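You operate a simulated robot arm through the tools that you are given. There is no shell and no other tool.

Carry out the task below with a simulated two-armed robot. There is one attempt and no reset: what you move stays moved.

TASK
Fill the pail to its line with 60 water, then set 30 and lock the red stop button. Where these are worked on the way, their far stop is far enough and under half their travel is too little: red stop button.

Only the result counts: the job must be done as asked and must still hold three seconds after the hand-in. Knocking over, shifting, dropping, spilling or breaking anything else fails it.

THE ROBOT
Two 6-joint arms with two-finger parallel grippers on one trunk that stands fixed in place. Base frame: the origin is at the foot of the trunk, x ahead of it, y to its left, z up. Units: mm, rad, N and s.
The left shoulder is at [280, 185, 1230], the right one opposite. With the tool pointing down near the work surface each hand reaches from about 180 to 760 mm from the base axis, measured 20 degrees to its own side. Payload 1.57 kg a hand.
The TCP of each hand is the grasp point between the finger pads, 30 mm short of the fingertips. In the tool frame z runs along the fingers and y along their closing line. Largest opening 80 mm; finger width 17, thickness 12; the body of the gripper, 40 by 82 mm, starts 80 mm behind the TCP.
Orientation is that of the tool frame in the base frame, as a unit quaternion [x, y, z, w]. With the fingers straight down and closing along the base's y, the tool's x points along the base's -x, its y along +y and its z along -z.

THE INTERFACE
- The arms move only by the tool send_rows. It takes "left_increments", "right_increments" or both (then of equal length, played together; a hand with none holds still); each is a list of rows, each a list of 7 numbers: the shift along the tool's x, y, z in cm, then the turn, a rotation vector about the tool's x, y, z in rad, then the finger opening in cm, from 0 to 8. In form: [[dx, dy, dz, ax, ay, az, hand], ...]. A call has 1 to 20 rows; each row shifts and turns the commanded pose from where the row before left it, along the tool's axes as they then stand. Each row takes 0.2 s and may step no farther than 50 mm and 0.15 rad from the row before; otherwise, or with a gripper value out of range, the whole call is refused. A pose out of reach is approached as far as the arm can. The call stops where the force on the tool passes 70 N (or 10 N more than at its start, if that is more) or the arm is blocked; 0.2 s more then pass. Each finger travels about 153 mm/s and halts on what it meets, pressing with about 40 N; the grip force reading is that of the motor and also rises with nothing between the fingers. The clock runs only during rows and for 0.2 s after the last one: add rows that do not move to give the fingers time. The reply holds the time, the measured pose of the TCP, the force on the tool along the base axes, the opening and the grip force, in the units named above and with some noise, with the torque about the TCP (base axes, N m) and any sound that the robot's microphone picked up, and new pictures: "pictures" is both (left out), scene, wrist or none (wrist: the cameras of the hands that moved).
- Cameras (640 x 400 px; columns grow to the right, rows downward): "scene" is now at [240.3, -1.3, 1683.6]; the picture's right is [-0.11, -0.99, 0.00], its down [-0.67, 0.07, -0.74] and it looks along [0.73, -0.08, -0.68] (base axes); focal length 279 px, centre (320, 200). "left" rides on the left gripper at [72, 7, -122] in its tool frame; the picture's right is [-0.09, 1.00, 0.00], its down [-0.84, -0.08, -0.54] and it looks along [-0.54, -0.05, 0.84] (tool axes); focal length 238 px, centre (320, 200). "right" rides on the right gripper at [72, -7, -122] in its tool frame; the picture's right is [0.09, 1.00, 0.00], its down [-0.84, 0.08, -0.54] and it looks along [-0.54, 0.05, 0.84] (tool axes); focal length 238 px, centre (320, 200). There is no depth. A picture from a camera that has moved, and an enlarged one, comes with that camera's place and axes in the base frame and with its lens. The place of the scene camera against the robot may be out by one fixed shift of up to 12 mm in any direction.
- raise_lower(by): slides the trunk up (or, below 0, down) by that many mm; the arms and the scene camera ride with it, the base frame stays. It gives what a move gives, with no picture.
- pan_tilt(pan, tilt): turns the head with the scene camera to pan (to the left, within 1.501 rad either way) and tilt (down, from -0.506 to 1.204), counted from straight ahead of the robot. It gives what a move gives, and a new picture of the scene camera.
- close_up(camera, box): a new picture of the part [left, top, right, bottom] of that camera's present view, enlarged. It takes no simulated time.
- close_job(): hands the job in; it is judged then, once.

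Nothing tells you positions but the pictures and the camera data. Unless the task says otherwise, let go and move clear before handing in.

The tools are called after "Request:" as name(argument=value, ...) on one line, values as JSON. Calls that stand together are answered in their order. send_rows: Moves the arms, as the interface text tells. Its arguments: {"type":"object","properties":{"left_increments":{"type":"array","items":{"type":"array","items":{"type":"number"}}},"right_increments":{"type":"array","items":{"type":"array","items":{"type":"number"}}},"pictures":{"type":"string","enum":["both","scene","wrist","none"]}},"required":[]} The other tools are called the same way: raise_lower (by) slides the trunk up or down; pan_tilt (pan, tilt) turns the head that bears the scene camera; close_up (camera, box) takes an enlarged picture of a part of a camera's view; close_job () hands the job in.

At the start:

```text
t: 0.0
left_ee_pos: [543.9, 242.0, 1394.9]
left_tcp_rot: [0.0, 1.0, -0.001, 0.0]
left_wrist_force: [0.2, 0.3, -0.1]
left_moment: [0.02, -0.01, -0.02]
left_width: 80.0
left_finger_force: 0.0
right_ee_pos: [566.1, -226.2, 1418.6]
right_tcp_rot: [0.0, 1.0, 0.0, 0.0]
right_wrist_force: [0.7, 0.9, 0.2]
right_moment: [0.0, 0.01, -0.03]
right_width: 80.1
right_finger_force: 0.1
trunk travel left (down, up): [-925.0, 65.0]
head pan, tilt: [-0.11, 0.745]
```

scene: 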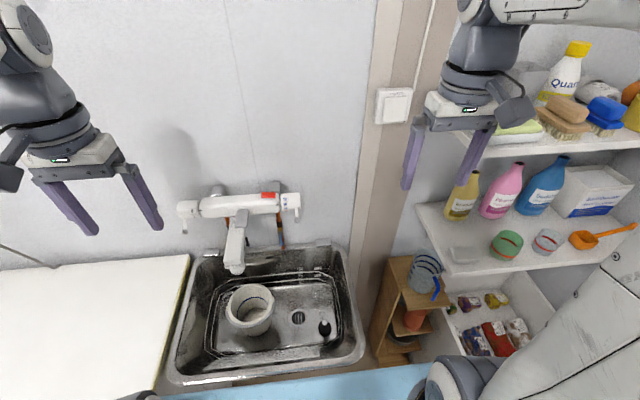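
right: 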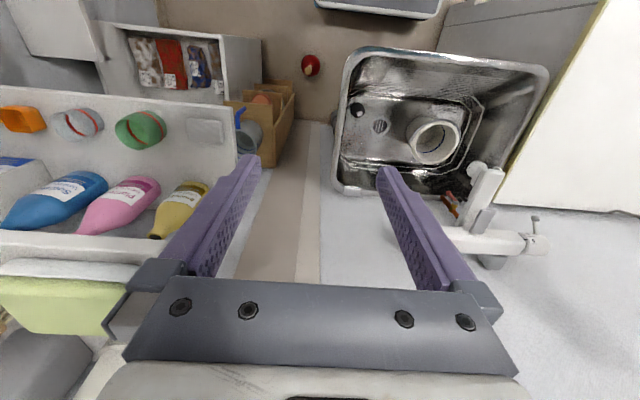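
left: 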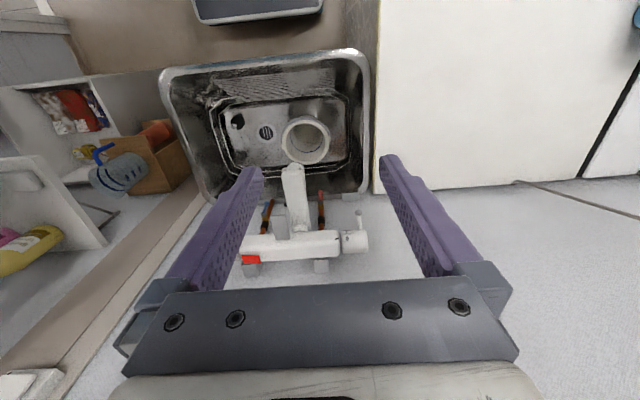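

I see a sink with a wall-mounted thermostatic mixer tap, a white pail in the basin, and shelves to the right. I will look closer at the tap, the pail and the rest before moving.

Request:
close_up(camera="scene", box=[160, 170, 320, 270])

Request:
close_up(camera="scene", box=[160, 240, 380, 390])

Request:
close_up(camera="left", box=[220, 100, 400, 290])

Request:
close_up(camera="right", box=[320, 40, 580, 290])

```text
4.00 times, centred on (240, 220) of scene
camera zoom: at [240.3, -1.3, 1683.6], right [-0.11, -0.99, 0.0], down [-0.67, 0.07, -0.74], along [0.73, -0.08, -0.68], focal length 1117 px, centre (640, 120)
```

zoom: 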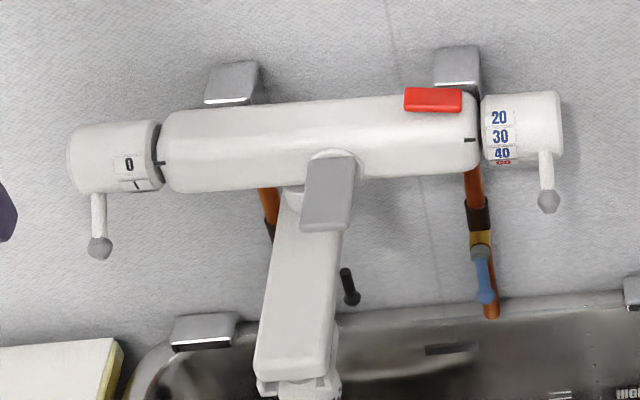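

```text
2.67 times, centred on (270, 315) of scene
camera zoom: at [240.3, -1.3, 1683.6], right [-0.11, -0.99, 0.0], down [-0.67, 0.07, -0.74], along [0.73, -0.08, -0.68], focal length 745 px, centre (453, -107)
```

zoom: 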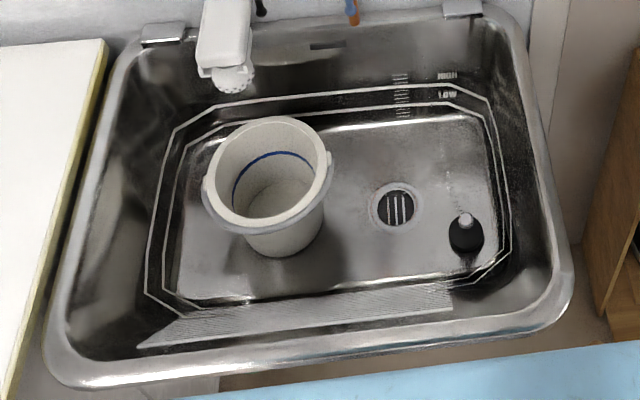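

```text
2.11 times, centred on (310, 195) of left
camera zoom: at [473.0, 249.4, 1516.7], right [0.09, 1.0, 0.0], down [0.84, -0.08, 0.54], along [0.54, -0.05, -0.84], focal length 502 px, centre (341, 210)
```

zoom: 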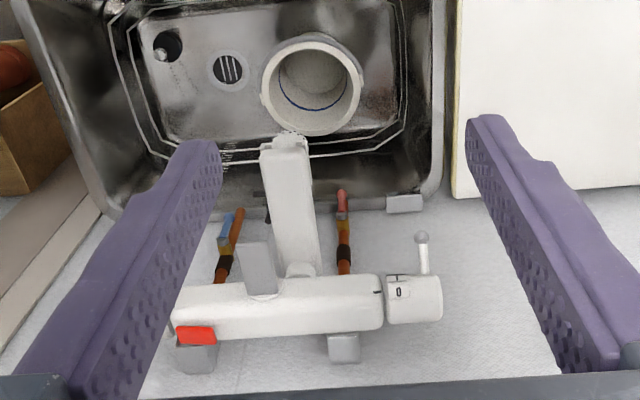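

```text
1.60 times, centred on (450, 165) of right
camera zoom: at [491.5, -232.6, 1539.0], right [-0.09, 1.0, 0.0], down [0.84, 0.08, 0.54], along [0.54, 0.05, -0.84], focal length 381 px, centre (112, 256)
```

zoom: 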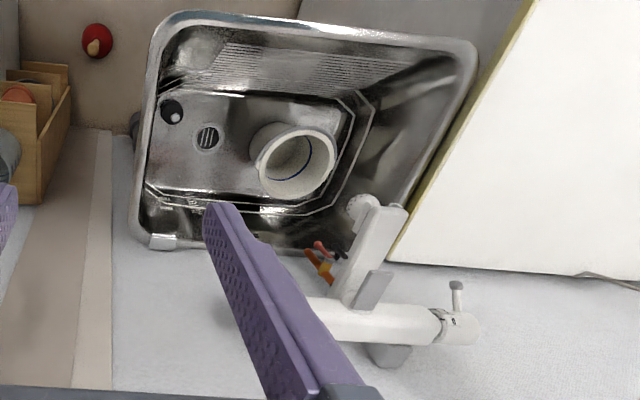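

The tap body lies along y at about x 800, z 1163, and the spout outlet is near (694, 174, 1027). The pail rim centre is near (723, 182, 769). I'll take closer looks at the dial, handle, and red button.

Request:
close_up(camera="scene", box=[255, 180, 311, 228])

Request:
close_up(camera="scene", box=[172, 190, 228, 242])

Request:
close_up(camera="scene", box=[215, 270, 295, 350])

Request:
close_up(camera="scene", box=[210, 200, 300, 280])

Request:
close_up(camera="scene", box=[360, 60, 440, 130])

Request:
close_up(camera="right", box=[220, 20, 400, 150])

```text
8.33 times, centred on (283, 204) of scene
camera zoom: at [240.3, -1.3, 1683.6], right [-0.11, -0.99, 0.0], down [-0.67, 0.07, -0.74], along [0.73, -0.08, -0.68], focal length 2327 px, centre (628, 167)
```

zoom: 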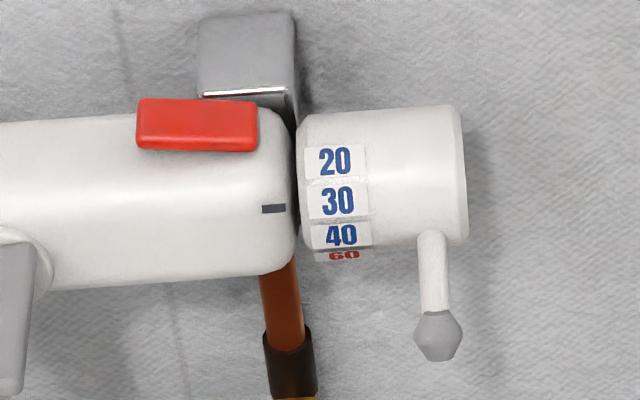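

```text
7.69 times, centred on (200, 216) of scene
camera zoom: at [240.3, -1.3, 1683.6], right [-0.11, -0.99, 0.0], down [-0.67, 0.07, -0.74], along [0.73, -0.08, -0.68], focal length 2148 px, centre (1243, 77)
```

zoom: 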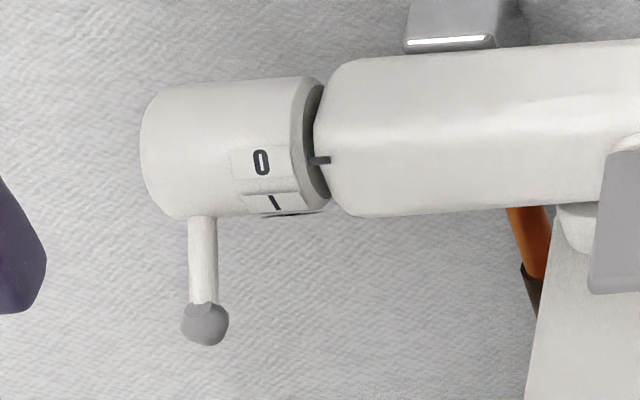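

```text
5.00 times, centred on (255, 310) of scene
camera zoom: at [240.3, -1.3, 1683.6], right [-0.11, -0.99, 0.0], down [-0.67, 0.07, -0.74], along [0.73, -0.08, -0.68], focal length 1396 px, centre (645, -350)
```

zoom: 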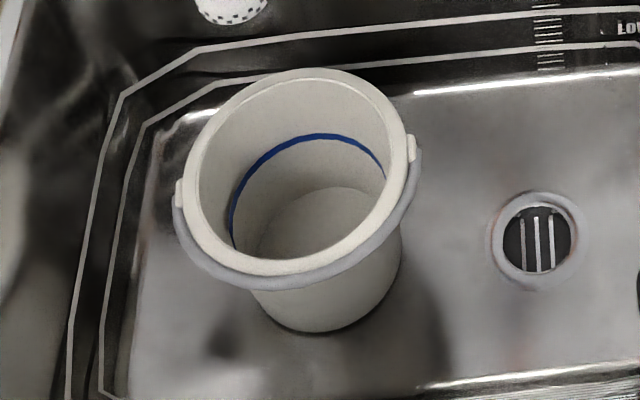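

```text
5.00 times, centred on (255, 240) of scene
camera zoom: at [240.3, -1.3, 1683.6], right [-0.11, -0.99, 0.0], down [-0.67, 0.07, -0.74], along [0.73, -0.08, -0.68], focal length 1396 px, centre (645, 0)
```

zoom: 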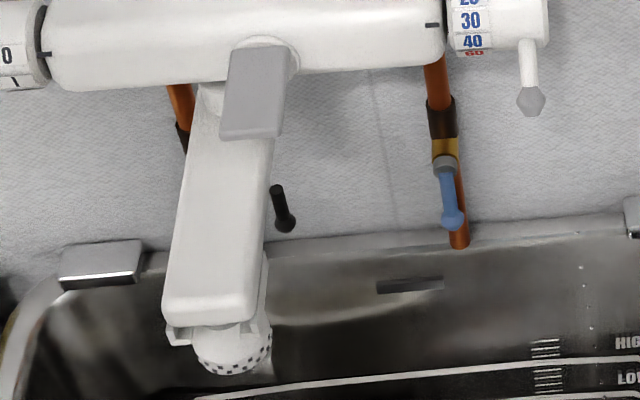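

```text
5.71 times, centred on (400, 95) of scene
camera zoom: at [240.3, -1.3, 1683.6], right [-0.11, -0.99, 0.0], down [-0.67, 0.07, -0.74], along [0.73, -0.08, -0.68], focal length 1596 px, centre (-137, 800)
```

zoom: 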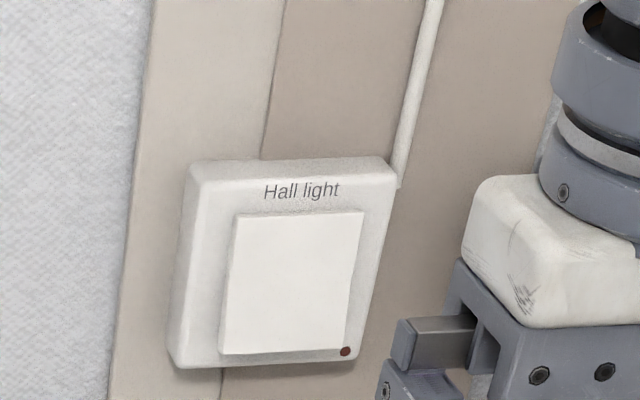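

```text
3.08 times, centred on (310, 85) of right
camera zoom: at [491.5, -232.6, 1539.0], right [-0.09, 1.0, 0.0], down [0.84, 0.08, 0.54], along [0.54, 0.05, -0.84], focal length 733 px, centre (351, 554)
```

zoom: 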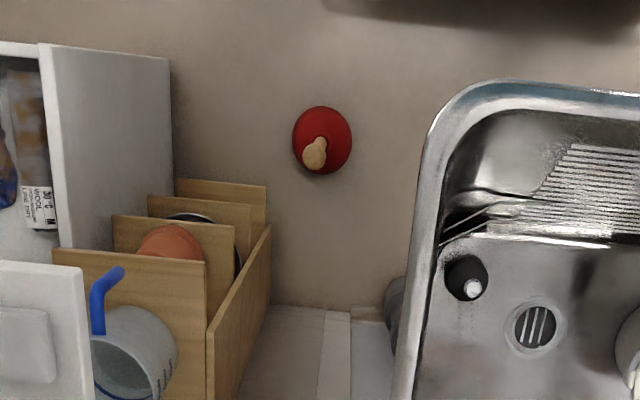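

The dial reads 30 with 40 and 60 below it, the flow handle is at 0, and the red button sits on top of the body near the dial. I'll bring the right hand inward away from the shelves, then lower and pitch the left hand for a frontal look.

Request:
send_rows(left_increments=[[0, 0, 4, 0, 0, 0, 8], [0, 0, 4, 0, 0, 0, 8], [0, 0, 4, 0, 0, 0, 8], [0, 0, 3, 0, -0.13, 0, 8], [0, 0, 0, 0, -0.13, 0, 8], [0, 0, 0, 0, -0.13, 0, 8], [0, 0, 0, 0, -0.13, 0, 8], [0, 0, 0, 0, -0.13, 0, 8], [0, 0, 0, 0, -0.13, 0, 8]], right_increments=[[0, 4, 0, 0, 0, 0, 8], [0, 4, 0, 0, 0, 0, 8], [0, 4, 0, 0, 0, 0, 8], [0, 2, 0, 0, 0, 0, 8], [0, 0, 0, 0, 0, 0, 8], [0, 0, 0, 0, 0, 0, 8], [0, 0, 0, 0, 0, 0, 8], [0, 0, 0, 0, 0, 0, 8], [0, 0, 0, 0, 0, 0, 8]])

```text
t: 2.0
left_ee_pos: [623.8, 274.2, 1301.3]
left_tcp_rot: [0.0, 0.928, -0.001, 0.372]
left_wrist_force: [-0.1, -0.4, 0.4]
left_moment: [0.0, 0.05, -0.03]
left_width: 80.0
left_finger_force: 0.1
left hand out of reach, approached as far as the arm can: row 6, 7, 8, 9
right_ee_pos: [567.2, -86.1, 1417.1]
right_tcp_rot: [-0.001, 1.0, 0.0, 0.0]
right_wrist_force: [-0.2, -0.2, -0.4]
right_moment: [0.0, 0.03, -0.01]
right_width: 79.7
right_finger_force: 0.1
trunk travel left (down, up): [-925.0, 65.0]
head pan, tilt: [-0.11, 0.745]
camera scene: at [240.4, -1.2, 1683.6], right [-0.11, -0.99, 0.0], down [-0.67, 0.07, -0.74], along [0.73, -0.08, -0.68], focal length 279 px, centre (320, 200)
camera right: at [493.6, -91.9, 1537.8], right [-0.09, 1.0, 0.0], down [0.84, 0.08, 0.54], along [0.54, 0.05, -0.84], focal length 238 px, centre (320, 200)
camera left: at [489.4, 281.5, 1339.3], right [0.07, 1.0, 0.06], down [0.23, -0.08, 0.97], along [0.97, -0.05, -0.23], focal length 238 px, centre (320, 200)
```

scene: 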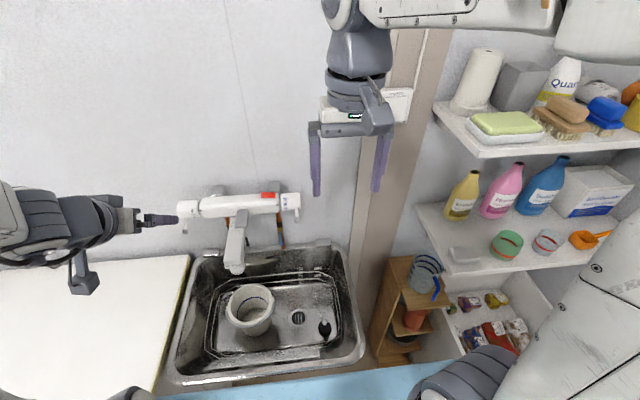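
right: 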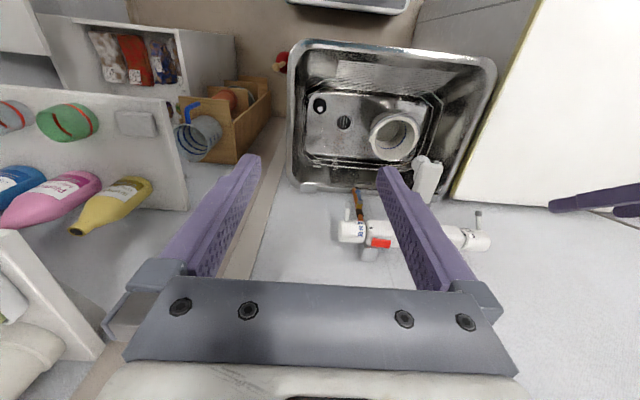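
left: 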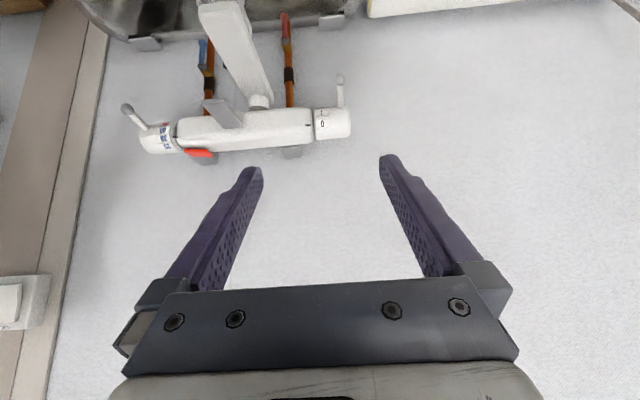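

The left hand ended at (624, 274, 1301), since the requested pose was too close to the shoulder. I'll zoom in on the tap from both hands' cameras.

Request:
close_up(camera="left", box=[110, 60, 370, 220])

Request:
close_up(camera="right", box=[320, 180, 520, 290])

Request:
close_up(camera="left", box=[180, 0, 340, 110])

Request:
close_up(camera="left", box=[110, 90, 230, 170])

```text
2.46 times, centred on (240, 140) of left
camera zoom: at [489.4, 281.5, 1339.3], right [0.07, 1.0, 0.06], down [0.23, -0.08, 0.97], along [0.97, -0.05, -0.23], focal length 587 px, centre (517, 348)
```

zoom: 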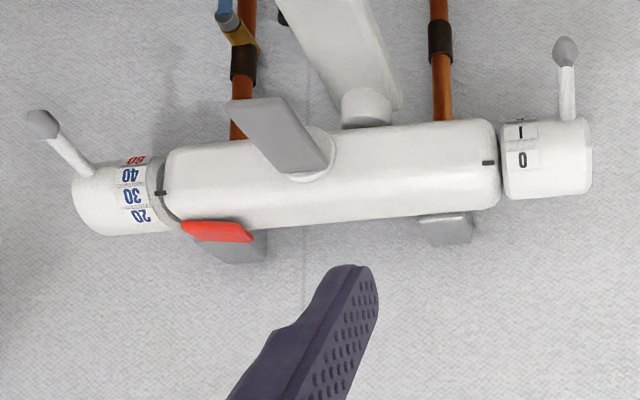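

```text
3.20 times, centred on (420, 235) of right
camera zoom: at [493.6, -91.9, 1537.8], right [-0.09, 1.0, 0.0], down [0.84, 0.08, 0.54], along [0.54, 0.05, -0.84], focal length 763 px, centre (0, 88)
```

zoom: 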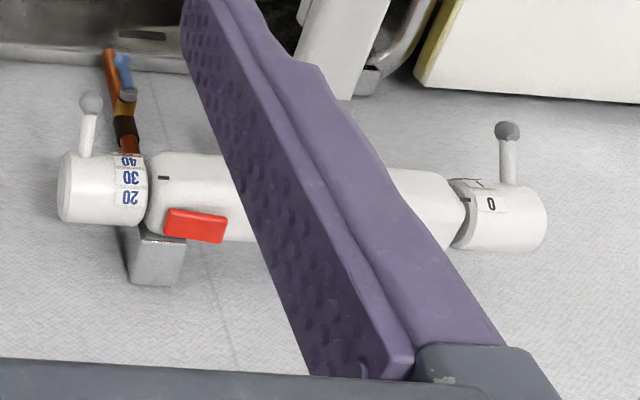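

```text
3.64 times, centred on (260, 55) of left
camera zoom: at [489.4, 281.5, 1339.3], right [0.07, 1.0, 0.06], down [0.23, -0.08, 0.97], along [0.97, -0.05, -0.23], focal length 867 px, centre (538, 727)
```

zoom: 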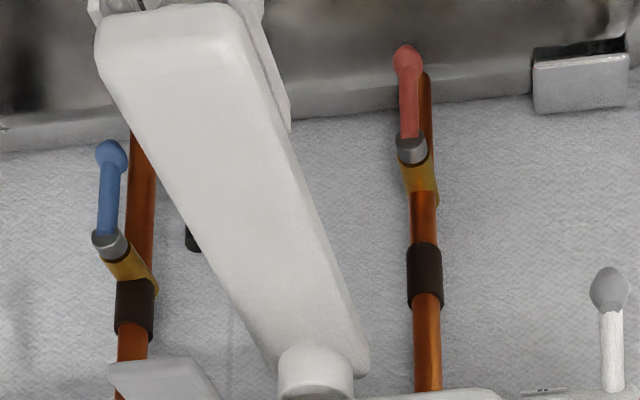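

```text
5.00 times, centred on (170, 130) of left
camera zoom: at [489.4, 281.5, 1339.3], right [0.07, 1.0, 0.06], down [0.23, -0.08, 0.97], along [0.97, -0.05, -0.23], focal length 1192 px, centre (1070, 550)
```

zoom: 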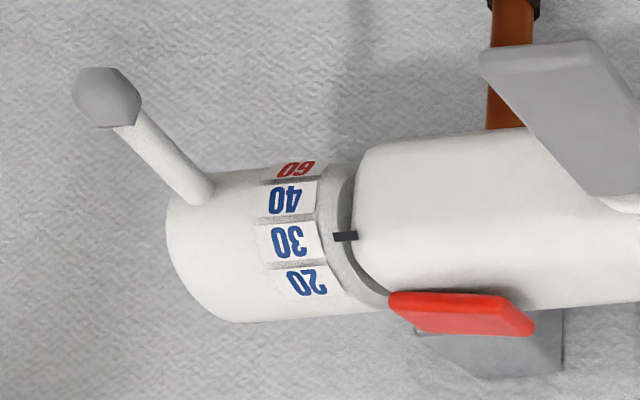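

The axis of both handles is at about x 831, z 1132. The flow knob is near (786, 306, 1091), the dial knob near (774, -4, 1113), and the red button top near (833, 72, 1162). I'll take the right camera in front of the button for a better view.

Request:
send_rows(right_increments=[[0, 4, 0, 0, 0, 0, 8], [0, 4, 0, 0, 0, 0, 8], [0, 4, 0, 0, 0, 0, 8], [-2, 3.5, 2.5, 0, 0, 0, 8], [-2.5, 0, 3, 0, 0, 0, 8], [-2.5, 0, 3, 0, 0, 0, 8], [0, 0, 0, 0, -0.133, 0, 8], [0, 0, 0, 0, -0.133, 0, 8], [0, 0, 0, 0, -0.133, 0, 8]])

```text
t: 4.0
left_ee_pos: [623.2, 273.9, 1300.9]
left_tcp_rot: [0.0, 0.928, -0.001, 0.372]
left_wrist_force: [0.7, -0.4, -0.4]
left_moment: [-0.01, 0.06, 0.02]
left_width: 80.0
left_finger_force: 0.0
right_ee_pos: [634.9, 67.9, 1333.3]
right_tcp_rot: [0.0, 0.98, 0.0, 0.199]
right_wrist_force: [-0.2, -0.3, -0.3]
right_moment: [-0.01, -0.01, 0.02]
right_width: 79.9
right_finger_force: 0.2
trunk travel left (down, up): [-925.0, 65.0]
head pan, tilt: [-0.11, 0.745]
camera scene: at [240.5, -1.2, 1683.5], right [-0.11, -0.99, 0.0], down [-0.67, 0.07, -0.74], along [0.73, -0.08, -0.68], focal length 279 px, centre (320, 200)
camera right: at [520.2, 61.6, 1416.6], right [-0.08, 1.0, -0.04], down [0.56, 0.08, 0.83], along [0.82, 0.05, -0.56], focal length 238 px, centre (320, 200)
```

scene: 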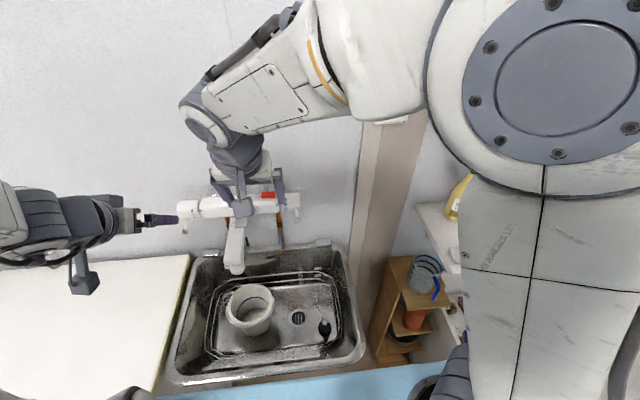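
right: 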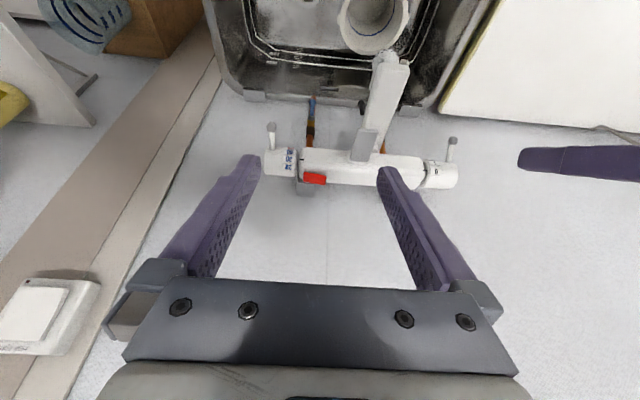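

Request:
close_up(camera="right", box=[260, 140, 350, 200])

Request:
close_up(camera="right", box=[330, 100, 470, 200])

Request:
close_up(camera="right", box=[320, 0, 440, 80])

Request:
close_up(camera="right", box=[250, 50, 480, 200])

```text
6.67 times, centred on (305, 170) of right
camera zoom: at [520.2, 61.6, 1416.6], right [-0.08, 1.0, -0.04], down [0.56, 0.08, 0.83], along [0.82, 0.05, -0.56], focal length 1589 px, centre (420, 400)
```

zoom: 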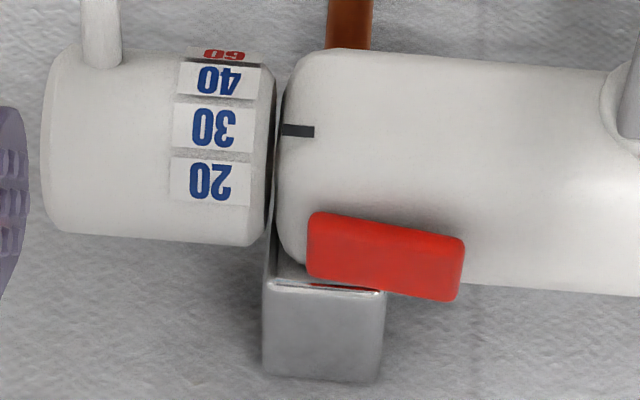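

```text
4.00 times, centred on (400, 150) of right
camera zoom: at [520.2, 61.6, 1416.6], right [-0.08, 1.0, -0.04], down [0.56, 0.08, 0.83], along [0.82, 0.05, -0.56], focal length 953 px, centre (0, 400)
```

zoom: 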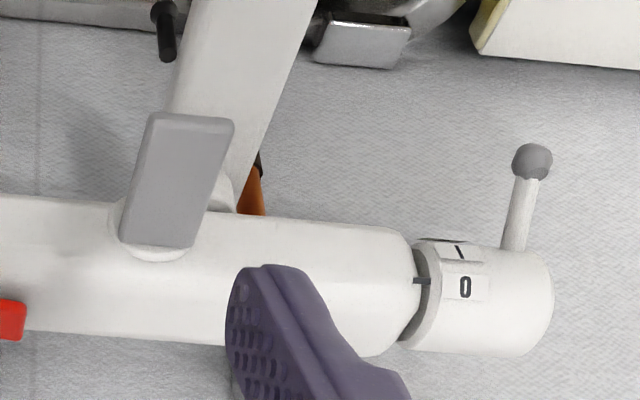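

```text
5.00 times, centred on (380, 40) of right
camera zoom: at [520.2, 61.6, 1416.6], right [-0.08, 1.0, -0.04], down [0.56, 0.08, 0.83], along [0.82, 0.05, -0.56], focal length 1192 px, centre (20, 1000)
```

zoom: 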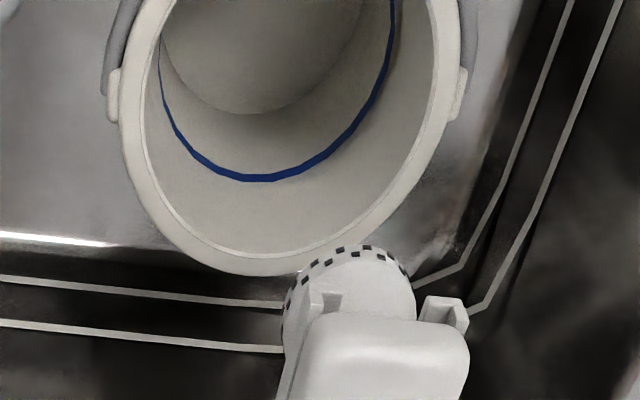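

```text
2.67 times, centred on (365, 125) of right
camera zoom: at [520.2, 61.6, 1416.6], right [-0.08, 1.0, -0.04], down [0.56, 0.08, 0.83], along [0.82, 0.05, -0.56], focal length 636 px, centre (200, 400)
```

zoom: 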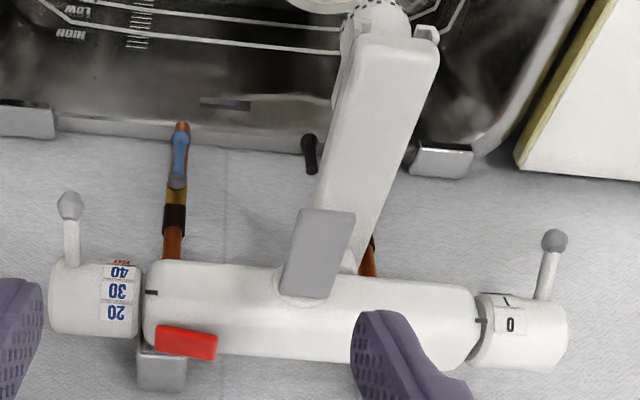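

The red button is a slab on top of the body with its left end raised slightly like a rocker. I'll bring the right hand, fingers closed, to just above the button's raised end.

Request:
send_rows(right_increments=[[-2.53, 0.28, 3.57, 0, 0, 0, 0], [-2.53, 0.28, 3.57, 0, 0, 0, 0], [-2.53, 0.28, 3.57, 0, 0, 0, 0], [-2.53, 0.28, 3.57, 0, 0, 0, 0], [-2.53, 0.28, 3.57, 0, 0, 0, 0], [0, 0, 0, 0, 0, 0, 0]])

Request:
close_up(camera="scene", box=[220, 160, 310, 225])

Request:
close_up(camera="left", box=[110, 90, 270, 200])

```text
t: 5.4
left_ee_pos: [625.0, 273.3, 1301.2]
left_tcp_rot: [0.001, 0.928, -0.002, 0.372]
left_wrist_force: [0.3, -0.2, -0.3]
left_moment: [0.01, -0.03, -0.02]
left_width: 79.9
left_finger_force: 0.0
right_ee_pos: [822.7, 81.7, 1217.6]
right_tcp_rot: [0.0, 0.98, 0.0, 0.198]
right_wrist_force: [0.2, -0.3, -0.4]
right_moment: [0.03, 0.01, -0.02]
right_width: 0.0
right_finger_force: 21.3
trunk travel left (down, up): [-925.0, 65.0]
head pan, tilt: [-0.11, 0.745]
camera scene: at [240.7, -1.2, 1683.5], right [-0.11, -0.99, 0.0], down [-0.67, 0.07, -0.73], along [0.73, -0.08, -0.68], focal length 279 px, centre (320, 200)
camera right: at [707.2, 75.4, 1301.2], right [-0.08, 1.0, -0.04], down [0.56, 0.08, 0.82], along [0.82, 0.05, -0.57], focal length 238 px, centre (320, 200)
```

scene: 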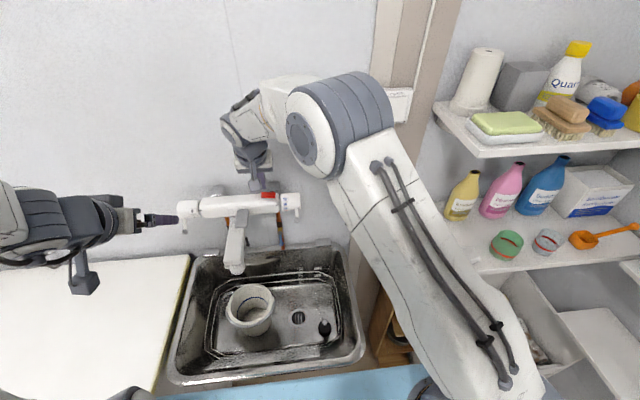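
right: 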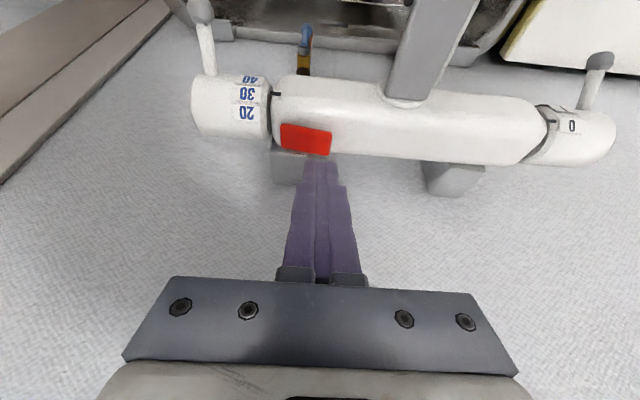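

```text
6.15 times, centred on (265, 192) of scene
camera zoom: at [240.7, -1.2, 1683.5], right [-0.11, -0.99, 0.0], down [-0.67, 0.07, -0.73], along [0.73, -0.08, -0.68], focal length 1718 px, centre (658, 246)
```

zoom: 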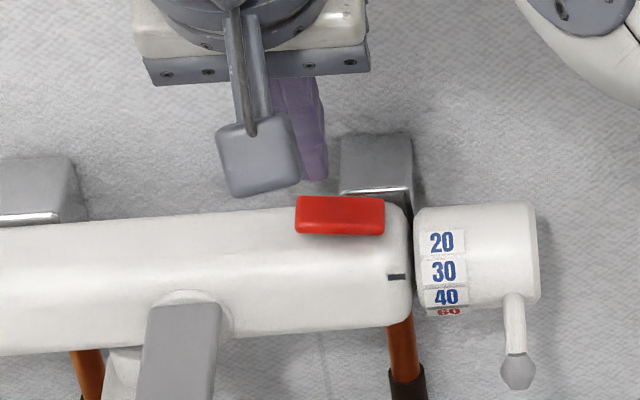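

```text
3.64 times, centred on (190, 145) of left
camera zoom: at [489.8, 281.2, 1339.2], right [0.07, 1.0, 0.06], down [0.23, -0.08, 0.97], along [0.97, -0.05, -0.23], focal length 867 px, centre (793, 400)
```

zoom: 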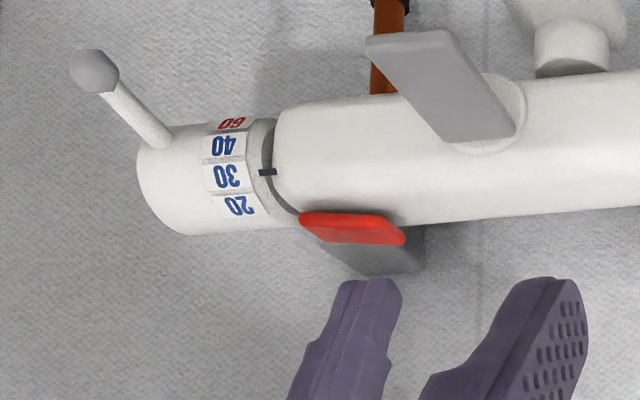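

The closed fingertips sit at about (834, 82, 1190), right above the raised end of the red button. I'll come down onto it in small steps and watch the force.

Request:
send_rows(right_increments=[[0.389, 0, 0.921, 0, 0, 0, 0], [0.389, 0, 0.921, 0, 0, 0, 0], [0.195, 0, 0.46, 0, 0, 0, 0], [0, 0, 0, 0, 0, 0, 0]], pictures="none")

Request:
close_up(camera="left", box=[110, 90, 270, 200])

Request:
close_up(camera="scene", box=[220, 160, 310, 225])

```text
t: 6.4
left_ee_pos: [624.7, 274.4, 1301.3]
left_tcp_rot: [0.001, 0.928, -0.002, 0.372]
left_wrist_force: [-0.2, -0.8, -0.1]
left_moment: [-0.01, -0.04, 0.02]
left_width: 79.9
left_finger_force: 0.0
right_ee_pos: [822.8, 84.2, 1194.7]
right_tcp_rot: [-0.001, 0.98, 0.001, 0.199]
right_wrist_force: [-0.8, 2.1, 10.3]
right_moment: [-0.05, -0.04, -0.02]
right_width: 0.0
right_finger_force: 20.8
trunk travel left (down, up): [-925.0, 65.0]
head pan, tilt: [-0.11, 0.745]
```

```text
3.64 times, centred on (190, 145) of left
camera zoom: at [488.9, 281.4, 1339.7], right [0.07, 1.0, 0.06], down [0.23, -0.07, 0.97], along [0.97, -0.05, -0.23], focal length 867 px, centre (793, 400)
```

zoom: 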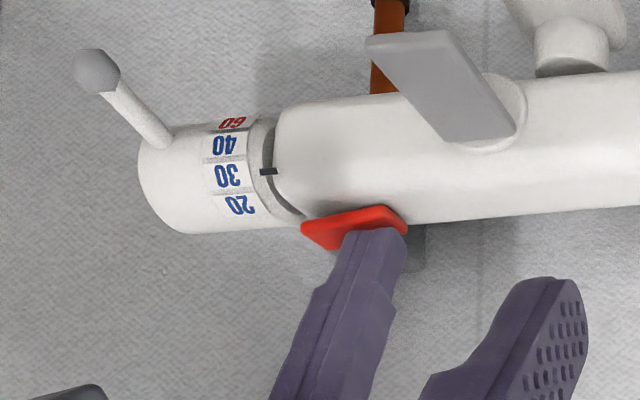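

```text
6.15 times, centred on (265, 192) of scene
camera zoom: at [239.7, -1.1, 1683.8], right [-0.11, -0.99, 0.0], down [-0.67, 0.07, -0.74], along [0.73, -0.08, -0.68], focal length 1718 px, centre (658, 246)
```

zoom: 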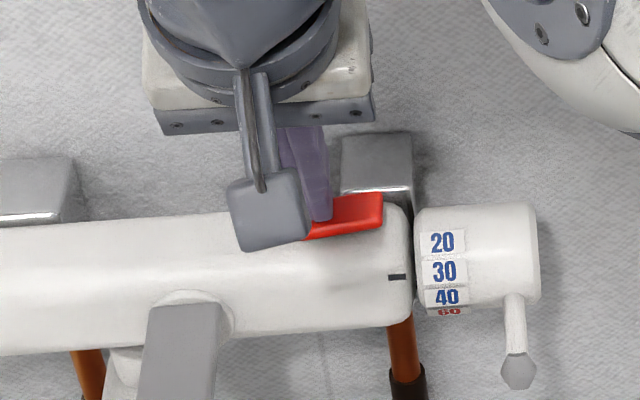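

The button is a rocker and its left end has tipped down under 10 N. I'll press a bit more to reach its far stop.

Request:
send_rows(right_increments=[[0.117, 0, 0.276, 0, 0, 0, 0], [0, 0, 0, 0, 0, 0, 0]], pictures="none")

Request:
close_up(camera="left", box=[150, 110, 230, 165])

```text
t: 7.0
left_ee_pos: [622.2, 273.5, 1302.0]
left_tcp_rot: [0.001, 0.928, -0.001, 0.373]
left_wrist_force: [0.0, 0.0, 0.3]
left_moment: [0.01, 0.01, 0.02]
left_width: 79.8
left_finger_force: 0.2
right_ee_pos: [821.6, 82.6, 1194.7]
right_tcp_rot: [-0.001, 0.979, 0.002, 0.202]
right_wrist_force: [-1.4, -1.0, 31.1]
right_moment: [-0.32, -0.18, -0.04]
right_width: 0.0
right_finger_force: 21.3
trunk travel left (down, up): [-925.0, 65.0]
head pan, tilt: [-0.11, 0.745]
```

```text
7.27 times, centred on (190, 138) of left
camera zoom: at [488.2, 281.0, 1340.2], right [0.07, 1.0, 0.06], down [0.23, -0.08, 0.97], along [0.97, -0.05, -0.23], focal length 1734 px, centre (1266, 654)
```

zoom: 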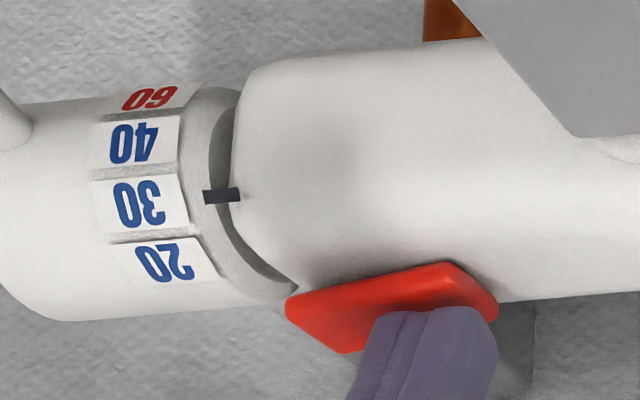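

It has bottomed out at 31 N without moving farther. I'll lift off and check whether it stays tipped.

Request:
send_rows(right_increments=[[-0.778, 0, -1.842, 0, 0, 0, 0], [-0.97, 0, -2.3, 0, 0, 0, 0], [-0.97, 0, -2.3, 0, 0, 0, 0], [0, 0, 0, 0, 0, 0, 0]], pictures="none")

Request:
close_up(camera="left", box=[110, 90, 270, 200])

Request:
close_up(camera="right", box=[180, 20, 440, 200])

```text
t: 8.0
left_ee_pos: [625.8, 273.0, 1300.4]
left_tcp_rot: [0.002, 0.928, -0.003, 0.372]
left_wrist_force: [-0.6, -0.1, -1.4]
left_moment: [-0.02, 0.0, -0.02]
left_width: 79.8
left_finger_force: 0.1
right_ee_pos: [821.6, 82.0, 1256.4]
right_tcp_rot: [-0.001, 0.98, 0.0, 0.198]
right_wrist_force: [-0.1, -0.8, -0.9]
right_moment: [-0.03, -0.04, 0.0]
right_width: 0.0
right_finger_force: 21.3
trunk travel left (down, up): [-925.0, 65.0]
head pan, tilt: [-0.11, 0.745]
```

```text
3.64 times, centred on (190, 145) of left
camera zoom: at [489.3, 281.2, 1339.4], right [0.07, 1.0, 0.06], down [0.23, -0.08, 0.97], along [0.97, -0.05, -0.23], focal length 867 px, centre (793, 400)
```

zoom: 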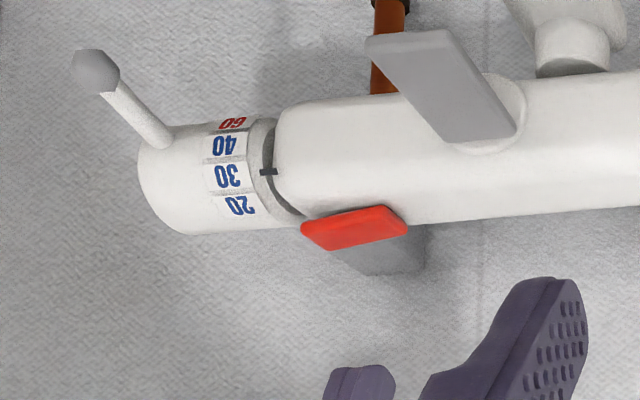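

```text
2.22 times, centred on (310, 110) of right
camera zoom: at [705.2, 75.0, 1341.1], right [-0.08, 1.0, -0.04], down [0.56, 0.08, 0.82], along [0.82, 0.05, -0.57], focal length 530 px, centre (342, 400)
```

zoom: 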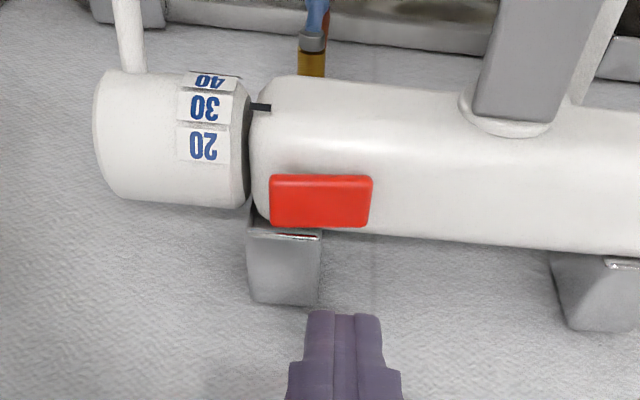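

The rocker latches: its left end stays down and its right end is now raised. Next I'll bring the right hand in front of the dial's lever knob, pitched 45°, to pinch it from the sides.

Request:
send_rows(right_increments=[[4.6, 0, -1.95, 0, 0, 0, 0], [4, -2.8, 0, 0, 0, 0, 0], [2.4, -3, 2.4, 0, 0, 0, 3], [2.3, -2.8, 2.5, 0, 0, 0, 6], [0, 0, 0, 0, -0.128, 0, 6], [0, 0, 0, 0, -0.128, 0, 6], [0, 0, 0, 0, -0.128, 0, 6], [0, 0, 0, 0, 0, 0, 6]])

Request:
close_up(camera="right", box=[220, 80, 420, 210])

Request:
close_up(camera="left", box=[110, 90, 270, 200])

```text
t: 9.8
left_ee_pos: [625.6, 274.7, 1301.1]
left_tcp_rot: [0.001, 0.928, -0.002, 0.373]
left_wrist_force: [-0.1, -0.4, -0.1]
left_moment: [0.0, 0.03, 0.01]
left_width: 80.2
left_finger_force: 0.1
right_ee_pos: [709.0, -3.7, 1180.9]
right_tcp_rot: [0.0, 0.924, 0.0, 0.383]
right_wrist_force: [0.4, 0.2, 0.4]
right_moment: [-0.01, 0.02, 0.0]
right_width: 60.1
right_finger_force: 0.1
trunk travel left (down, up): [-925.0, 65.0]
head pan, tilt: [-0.11, 0.745]
camera scene: at [240.4, -1.1, 1683.6], right [-0.11, -0.99, 0.0], down [-0.67, 0.07, -0.74], along [0.73, -0.08, -0.68], focal length 279 px, centre (320, 200)
camera right: at [570.3, -9.6, 1215.3], right [-0.07, 1.0, -0.07], down [0.21, 0.08, 0.97], along [0.98, 0.05, -0.22], focal length 238 px, centre (320, 200)
```

scene: 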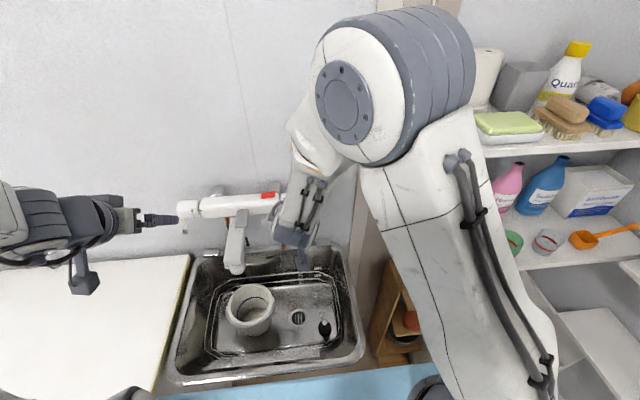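
right: 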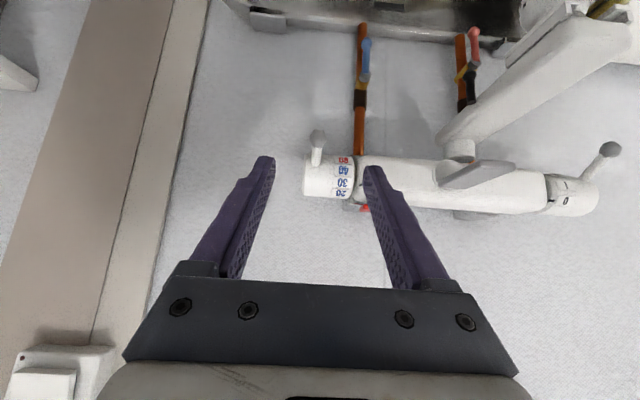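

```text
3.08 times, centred on (320, 145) of right
camera zoom: at [570.3, -9.6, 1215.3], right [-0.07, 1.0, -0.07], down [0.21, 0.08, 0.97], along [0.98, 0.05, -0.22], focal length 733 px, centre (320, 369)
```

zoom: 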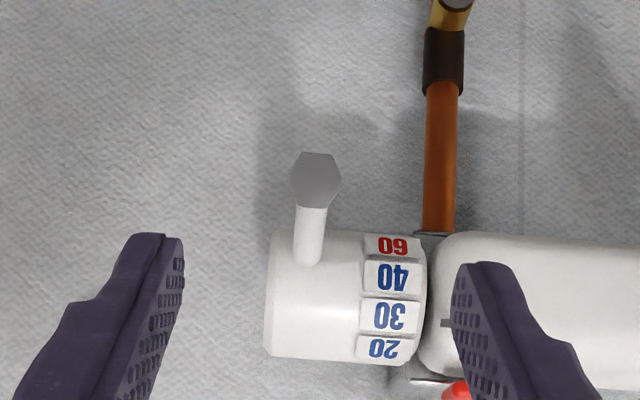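

```text
3.64 times, centred on (190, 145) of left
camera zoom: at [489.5, 281.3, 1339.3], right [0.07, 1.0, 0.06], down [0.23, -0.08, 0.97], along [0.97, -0.05, -0.23], focal length 867 px, centre (793, 400)
```

zoom: 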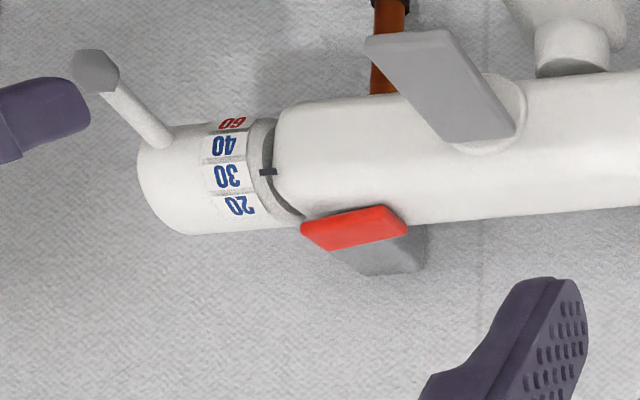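

The knob checks out at (774, -4, 1112). I'll advance along the fingers to straddle it and close.

Request:
send_rows(right_increments=[[0.06, 0, 2.47, 0, 0, 0, 6], [0.06, 0, 2.47, 0, 0, 0, 6], [0.06, 0, 2.47, 0, 0, 0, 6], [0, 0, 0, 0, 0, 0, 6]], pictures="wrist")

Request:
close_up(camera="left", box=[90, 60, 210, 150])

```text
t: 10.8
left_ee_pos: [626.0, 273.9, 1301.6]
left_tcp_rot: [0.0, 0.928, -0.002, 0.372]
left_wrist_force: [0.2, -0.1, -0.8]
left_moment: [-0.01, 0.0, 0.03]
left_width: 80.2
left_finger_force: 0.0
right_ee_pos: [760.5, -2.2, 1127.2]
right_tcp_rot: [0.0, 0.925, 0.0, 0.381]
right_wrist_force: [-0.3, -0.6, -0.3]
right_moment: [0.01, -0.02, 0.0]
right_width: 59.9
right_finger_force: 0.1
trunk travel left (down, up): [-925.0, 65.0]
head pan, tilt: [-0.11, 0.745]
camera right: at [621.7, -9.4, 1161.4], right [-0.07, 1.0, -0.06], down [0.21, 0.08, 0.97], along [0.98, 0.05, -0.22], focal length 238 px, centre (320, 200)
```

right: 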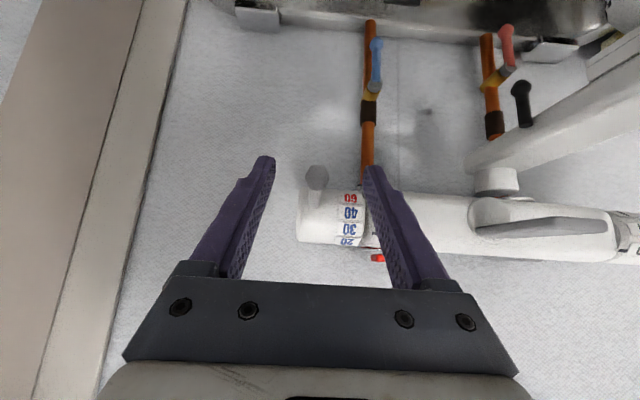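

```text
4.44 times, centred on (150, 105) of left
camera zoom: at [489.7, 281.2, 1339.2], right [0.07, 1.0, 0.06], down [0.23, -0.08, 0.97], along [0.97, -0.05, -0.23], focal length 1059 px, centre (1076, 622)
```

zoom: 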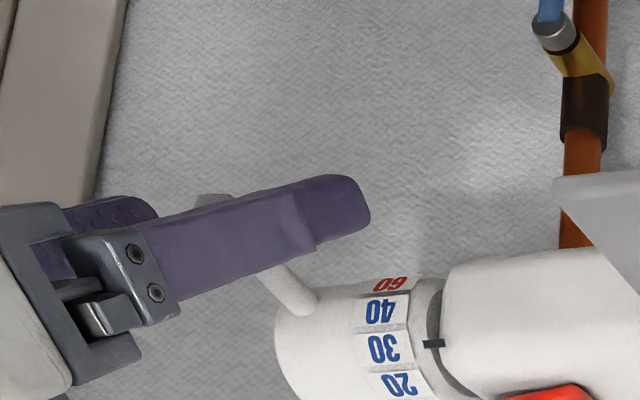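

The knob lies centred between the fingers near the tips. I'll close on it.

Request:
send_rows(right_increments=[[0, 0, 0, 0, 0, 0, 3], [0, 0, 0, 0, 0, 0, 0], [0, 0, 0, 0, 0, 0, 0]], pictures="wrist")

```text
t: 11.6
left_ee_pos: [624.4, 274.0, 1301.1]
left_tcp_rot: [0.001, 0.929, -0.001, 0.371]
left_wrist_force: [-0.3, -0.5, 0.4]
left_moment: [-0.01, 0.01, 0.0]
left_width: 80.0
left_finger_force: 0.0
right_ee_pos: [760.9, -5.0, 1127.1]
right_tcp_rot: [0.001, 0.924, 0.0, 0.381]
right_wrist_force: [1.4, -10.3, 0.8]
right_moment: [-0.14, -0.03, -0.19]
right_width: 17.6
right_finger_force: 32.8
trunk travel left (down, up): [-925.0, 65.0]
head pan, tilt: [-0.11, 0.745]
camera right: at [621.6, -10.8, 1161.6], right [-0.06, 1.0, -0.06], down [0.21, 0.08, 0.97], along [0.98, 0.05, -0.22], focal length 238 px, centre (320, 200)
```

right: 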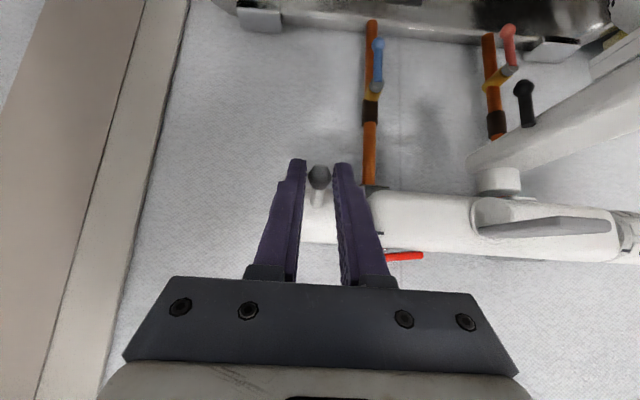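

The knob is gripped at 17.6 mm with a small sideways load. I'll relieve that and swing the lever up along its arc about 30° first.

Request:
send_rows(right_increments=[[0, -0.15, 0, 0, 0, 0, 0], [-0.587, 0, -0.898, 0, 0, 0, 0], [-0.728, 0, -0.785, 0, 0, 0, 0], [-0.863, 0, -0.65, 0, 0, 0, 0], [0, 0, 0, 0, 0, 0, 0]], pictures="none")

Request:
close_up(camera="left", box=[90, 60, 250, 170])

Request:
close_up(camera="right", box=[220, 120, 460, 280])

```text
t: 12.8
left_ee_pos: [624.6, 273.8, 1300.1]
left_tcp_rot: [0.0, 0.928, -0.001, 0.371]
left_wrist_force: [-0.1, -0.1, 0.6]
left_moment: [0.02, 0.03, -0.03]
left_width: 80.1
left_finger_force: 0.2
right_ee_pos: [757.9, -5.6, 1157.8]
right_tcp_rot: [0.0, 0.926, -0.001, 0.378]
right_wrist_force: [-9.9, -5.5, -12.0]
right_moment: [-0.1, 1.18, -0.11]
right_width: 17.6
right_finger_force: 31.9
trunk travel left (down, up): [-925.0, 65.0]
head pan, tilt: [-0.11, 0.745]
```

```text
3.64 times, centred on (170, 115) of left
camera zoom: at [489.4, 280.8, 1339.4], right [0.07, 1.0, 0.06], down [0.23, -0.08, 0.97], along [0.97, -0.05, -0.23], focal length 867 px, centre (866, 509)
```

zoom: 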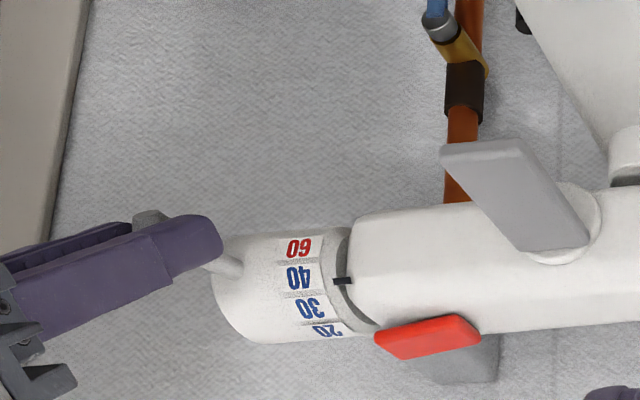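

```text
2.50 times, centred on (340, 200) of right
camera zoom: at [620.0, -11.3, 1193.0], right [-0.07, 1.0, -0.06], down [0.22, 0.08, 0.97], along [0.97, 0.05, -0.22], focal length 596 px, centre (270, 200)
```

zoom: 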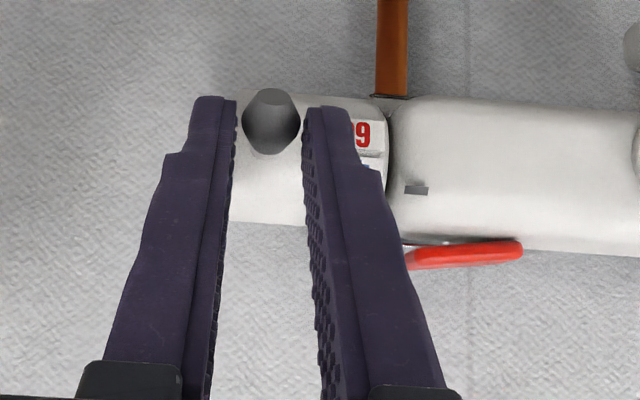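

The dial moved to 40 as expected. I'll continue up the arc toward 60.

Request:
send_rows(right_increments=[[-0.954, 0, -0.488, 0, 0, 0, 0], [-1.03, 0, -0.31, 0, 0, 0, 0], [-0.9, 0, -0.12, 0, 0, 0, 0], [0, 0, 0, 0, 0, 0, 0]], pictures="none")

Request:
close_up(camera="left", box=[90, 60, 250, 170])

Request:
close_up(camera="right", box=[220, 120, 460, 280])

```text
t: 13.8
left_ee_pos: [624.3, 274.5, 1301.7]
left_tcp_rot: [0.0, 0.928, -0.001, 0.372]
left_wrist_force: [1.0, 0.1, -0.2]
left_moment: [-0.06, -0.02, -0.02]
left_width: 79.9
left_finger_force: 0.0
right_ee_pos: [775.8, -3.6, 1187.9]
right_tcp_rot: [0.0, 0.924, 0.0, 0.383]
right_wrist_force: [-0.1, 0.4, 0.0]
right_moment: [0.0, 0.02, 0.02]
right_width: 0.0
right_finger_force: 21.7
trunk travel left (down, up): [-925.0, 65.0]
head pan, tilt: [-0.11, 0.745]
```

```text
3.64 times, centred on (170, 115) of left
camera zoom: at [489.6, 281.3, 1339.4], right [0.07, 1.0, 0.06], down [0.23, -0.08, 0.97], along [0.97, -0.05, -0.23], focal length 867 px, centre (866, 509)
```

zoom: 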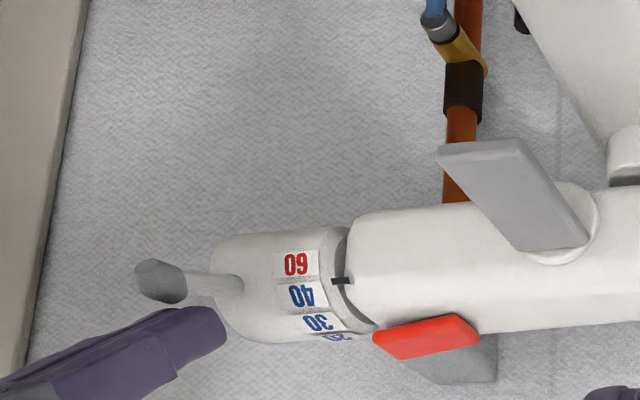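

```text
2.50 times, centred on (340, 200) of right
camera zoom: at [636.5, -9.7, 1221.1], right [-0.07, 1.0, -0.06], down [0.21, 0.08, 0.98], along [0.98, 0.05, -0.21], focal length 596 px, centre (270, 200)
```

zoom: 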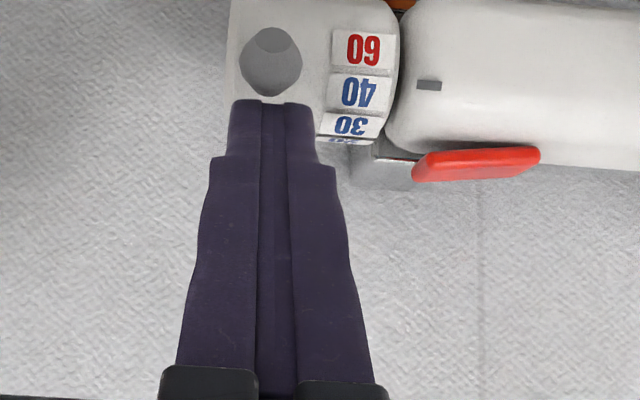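

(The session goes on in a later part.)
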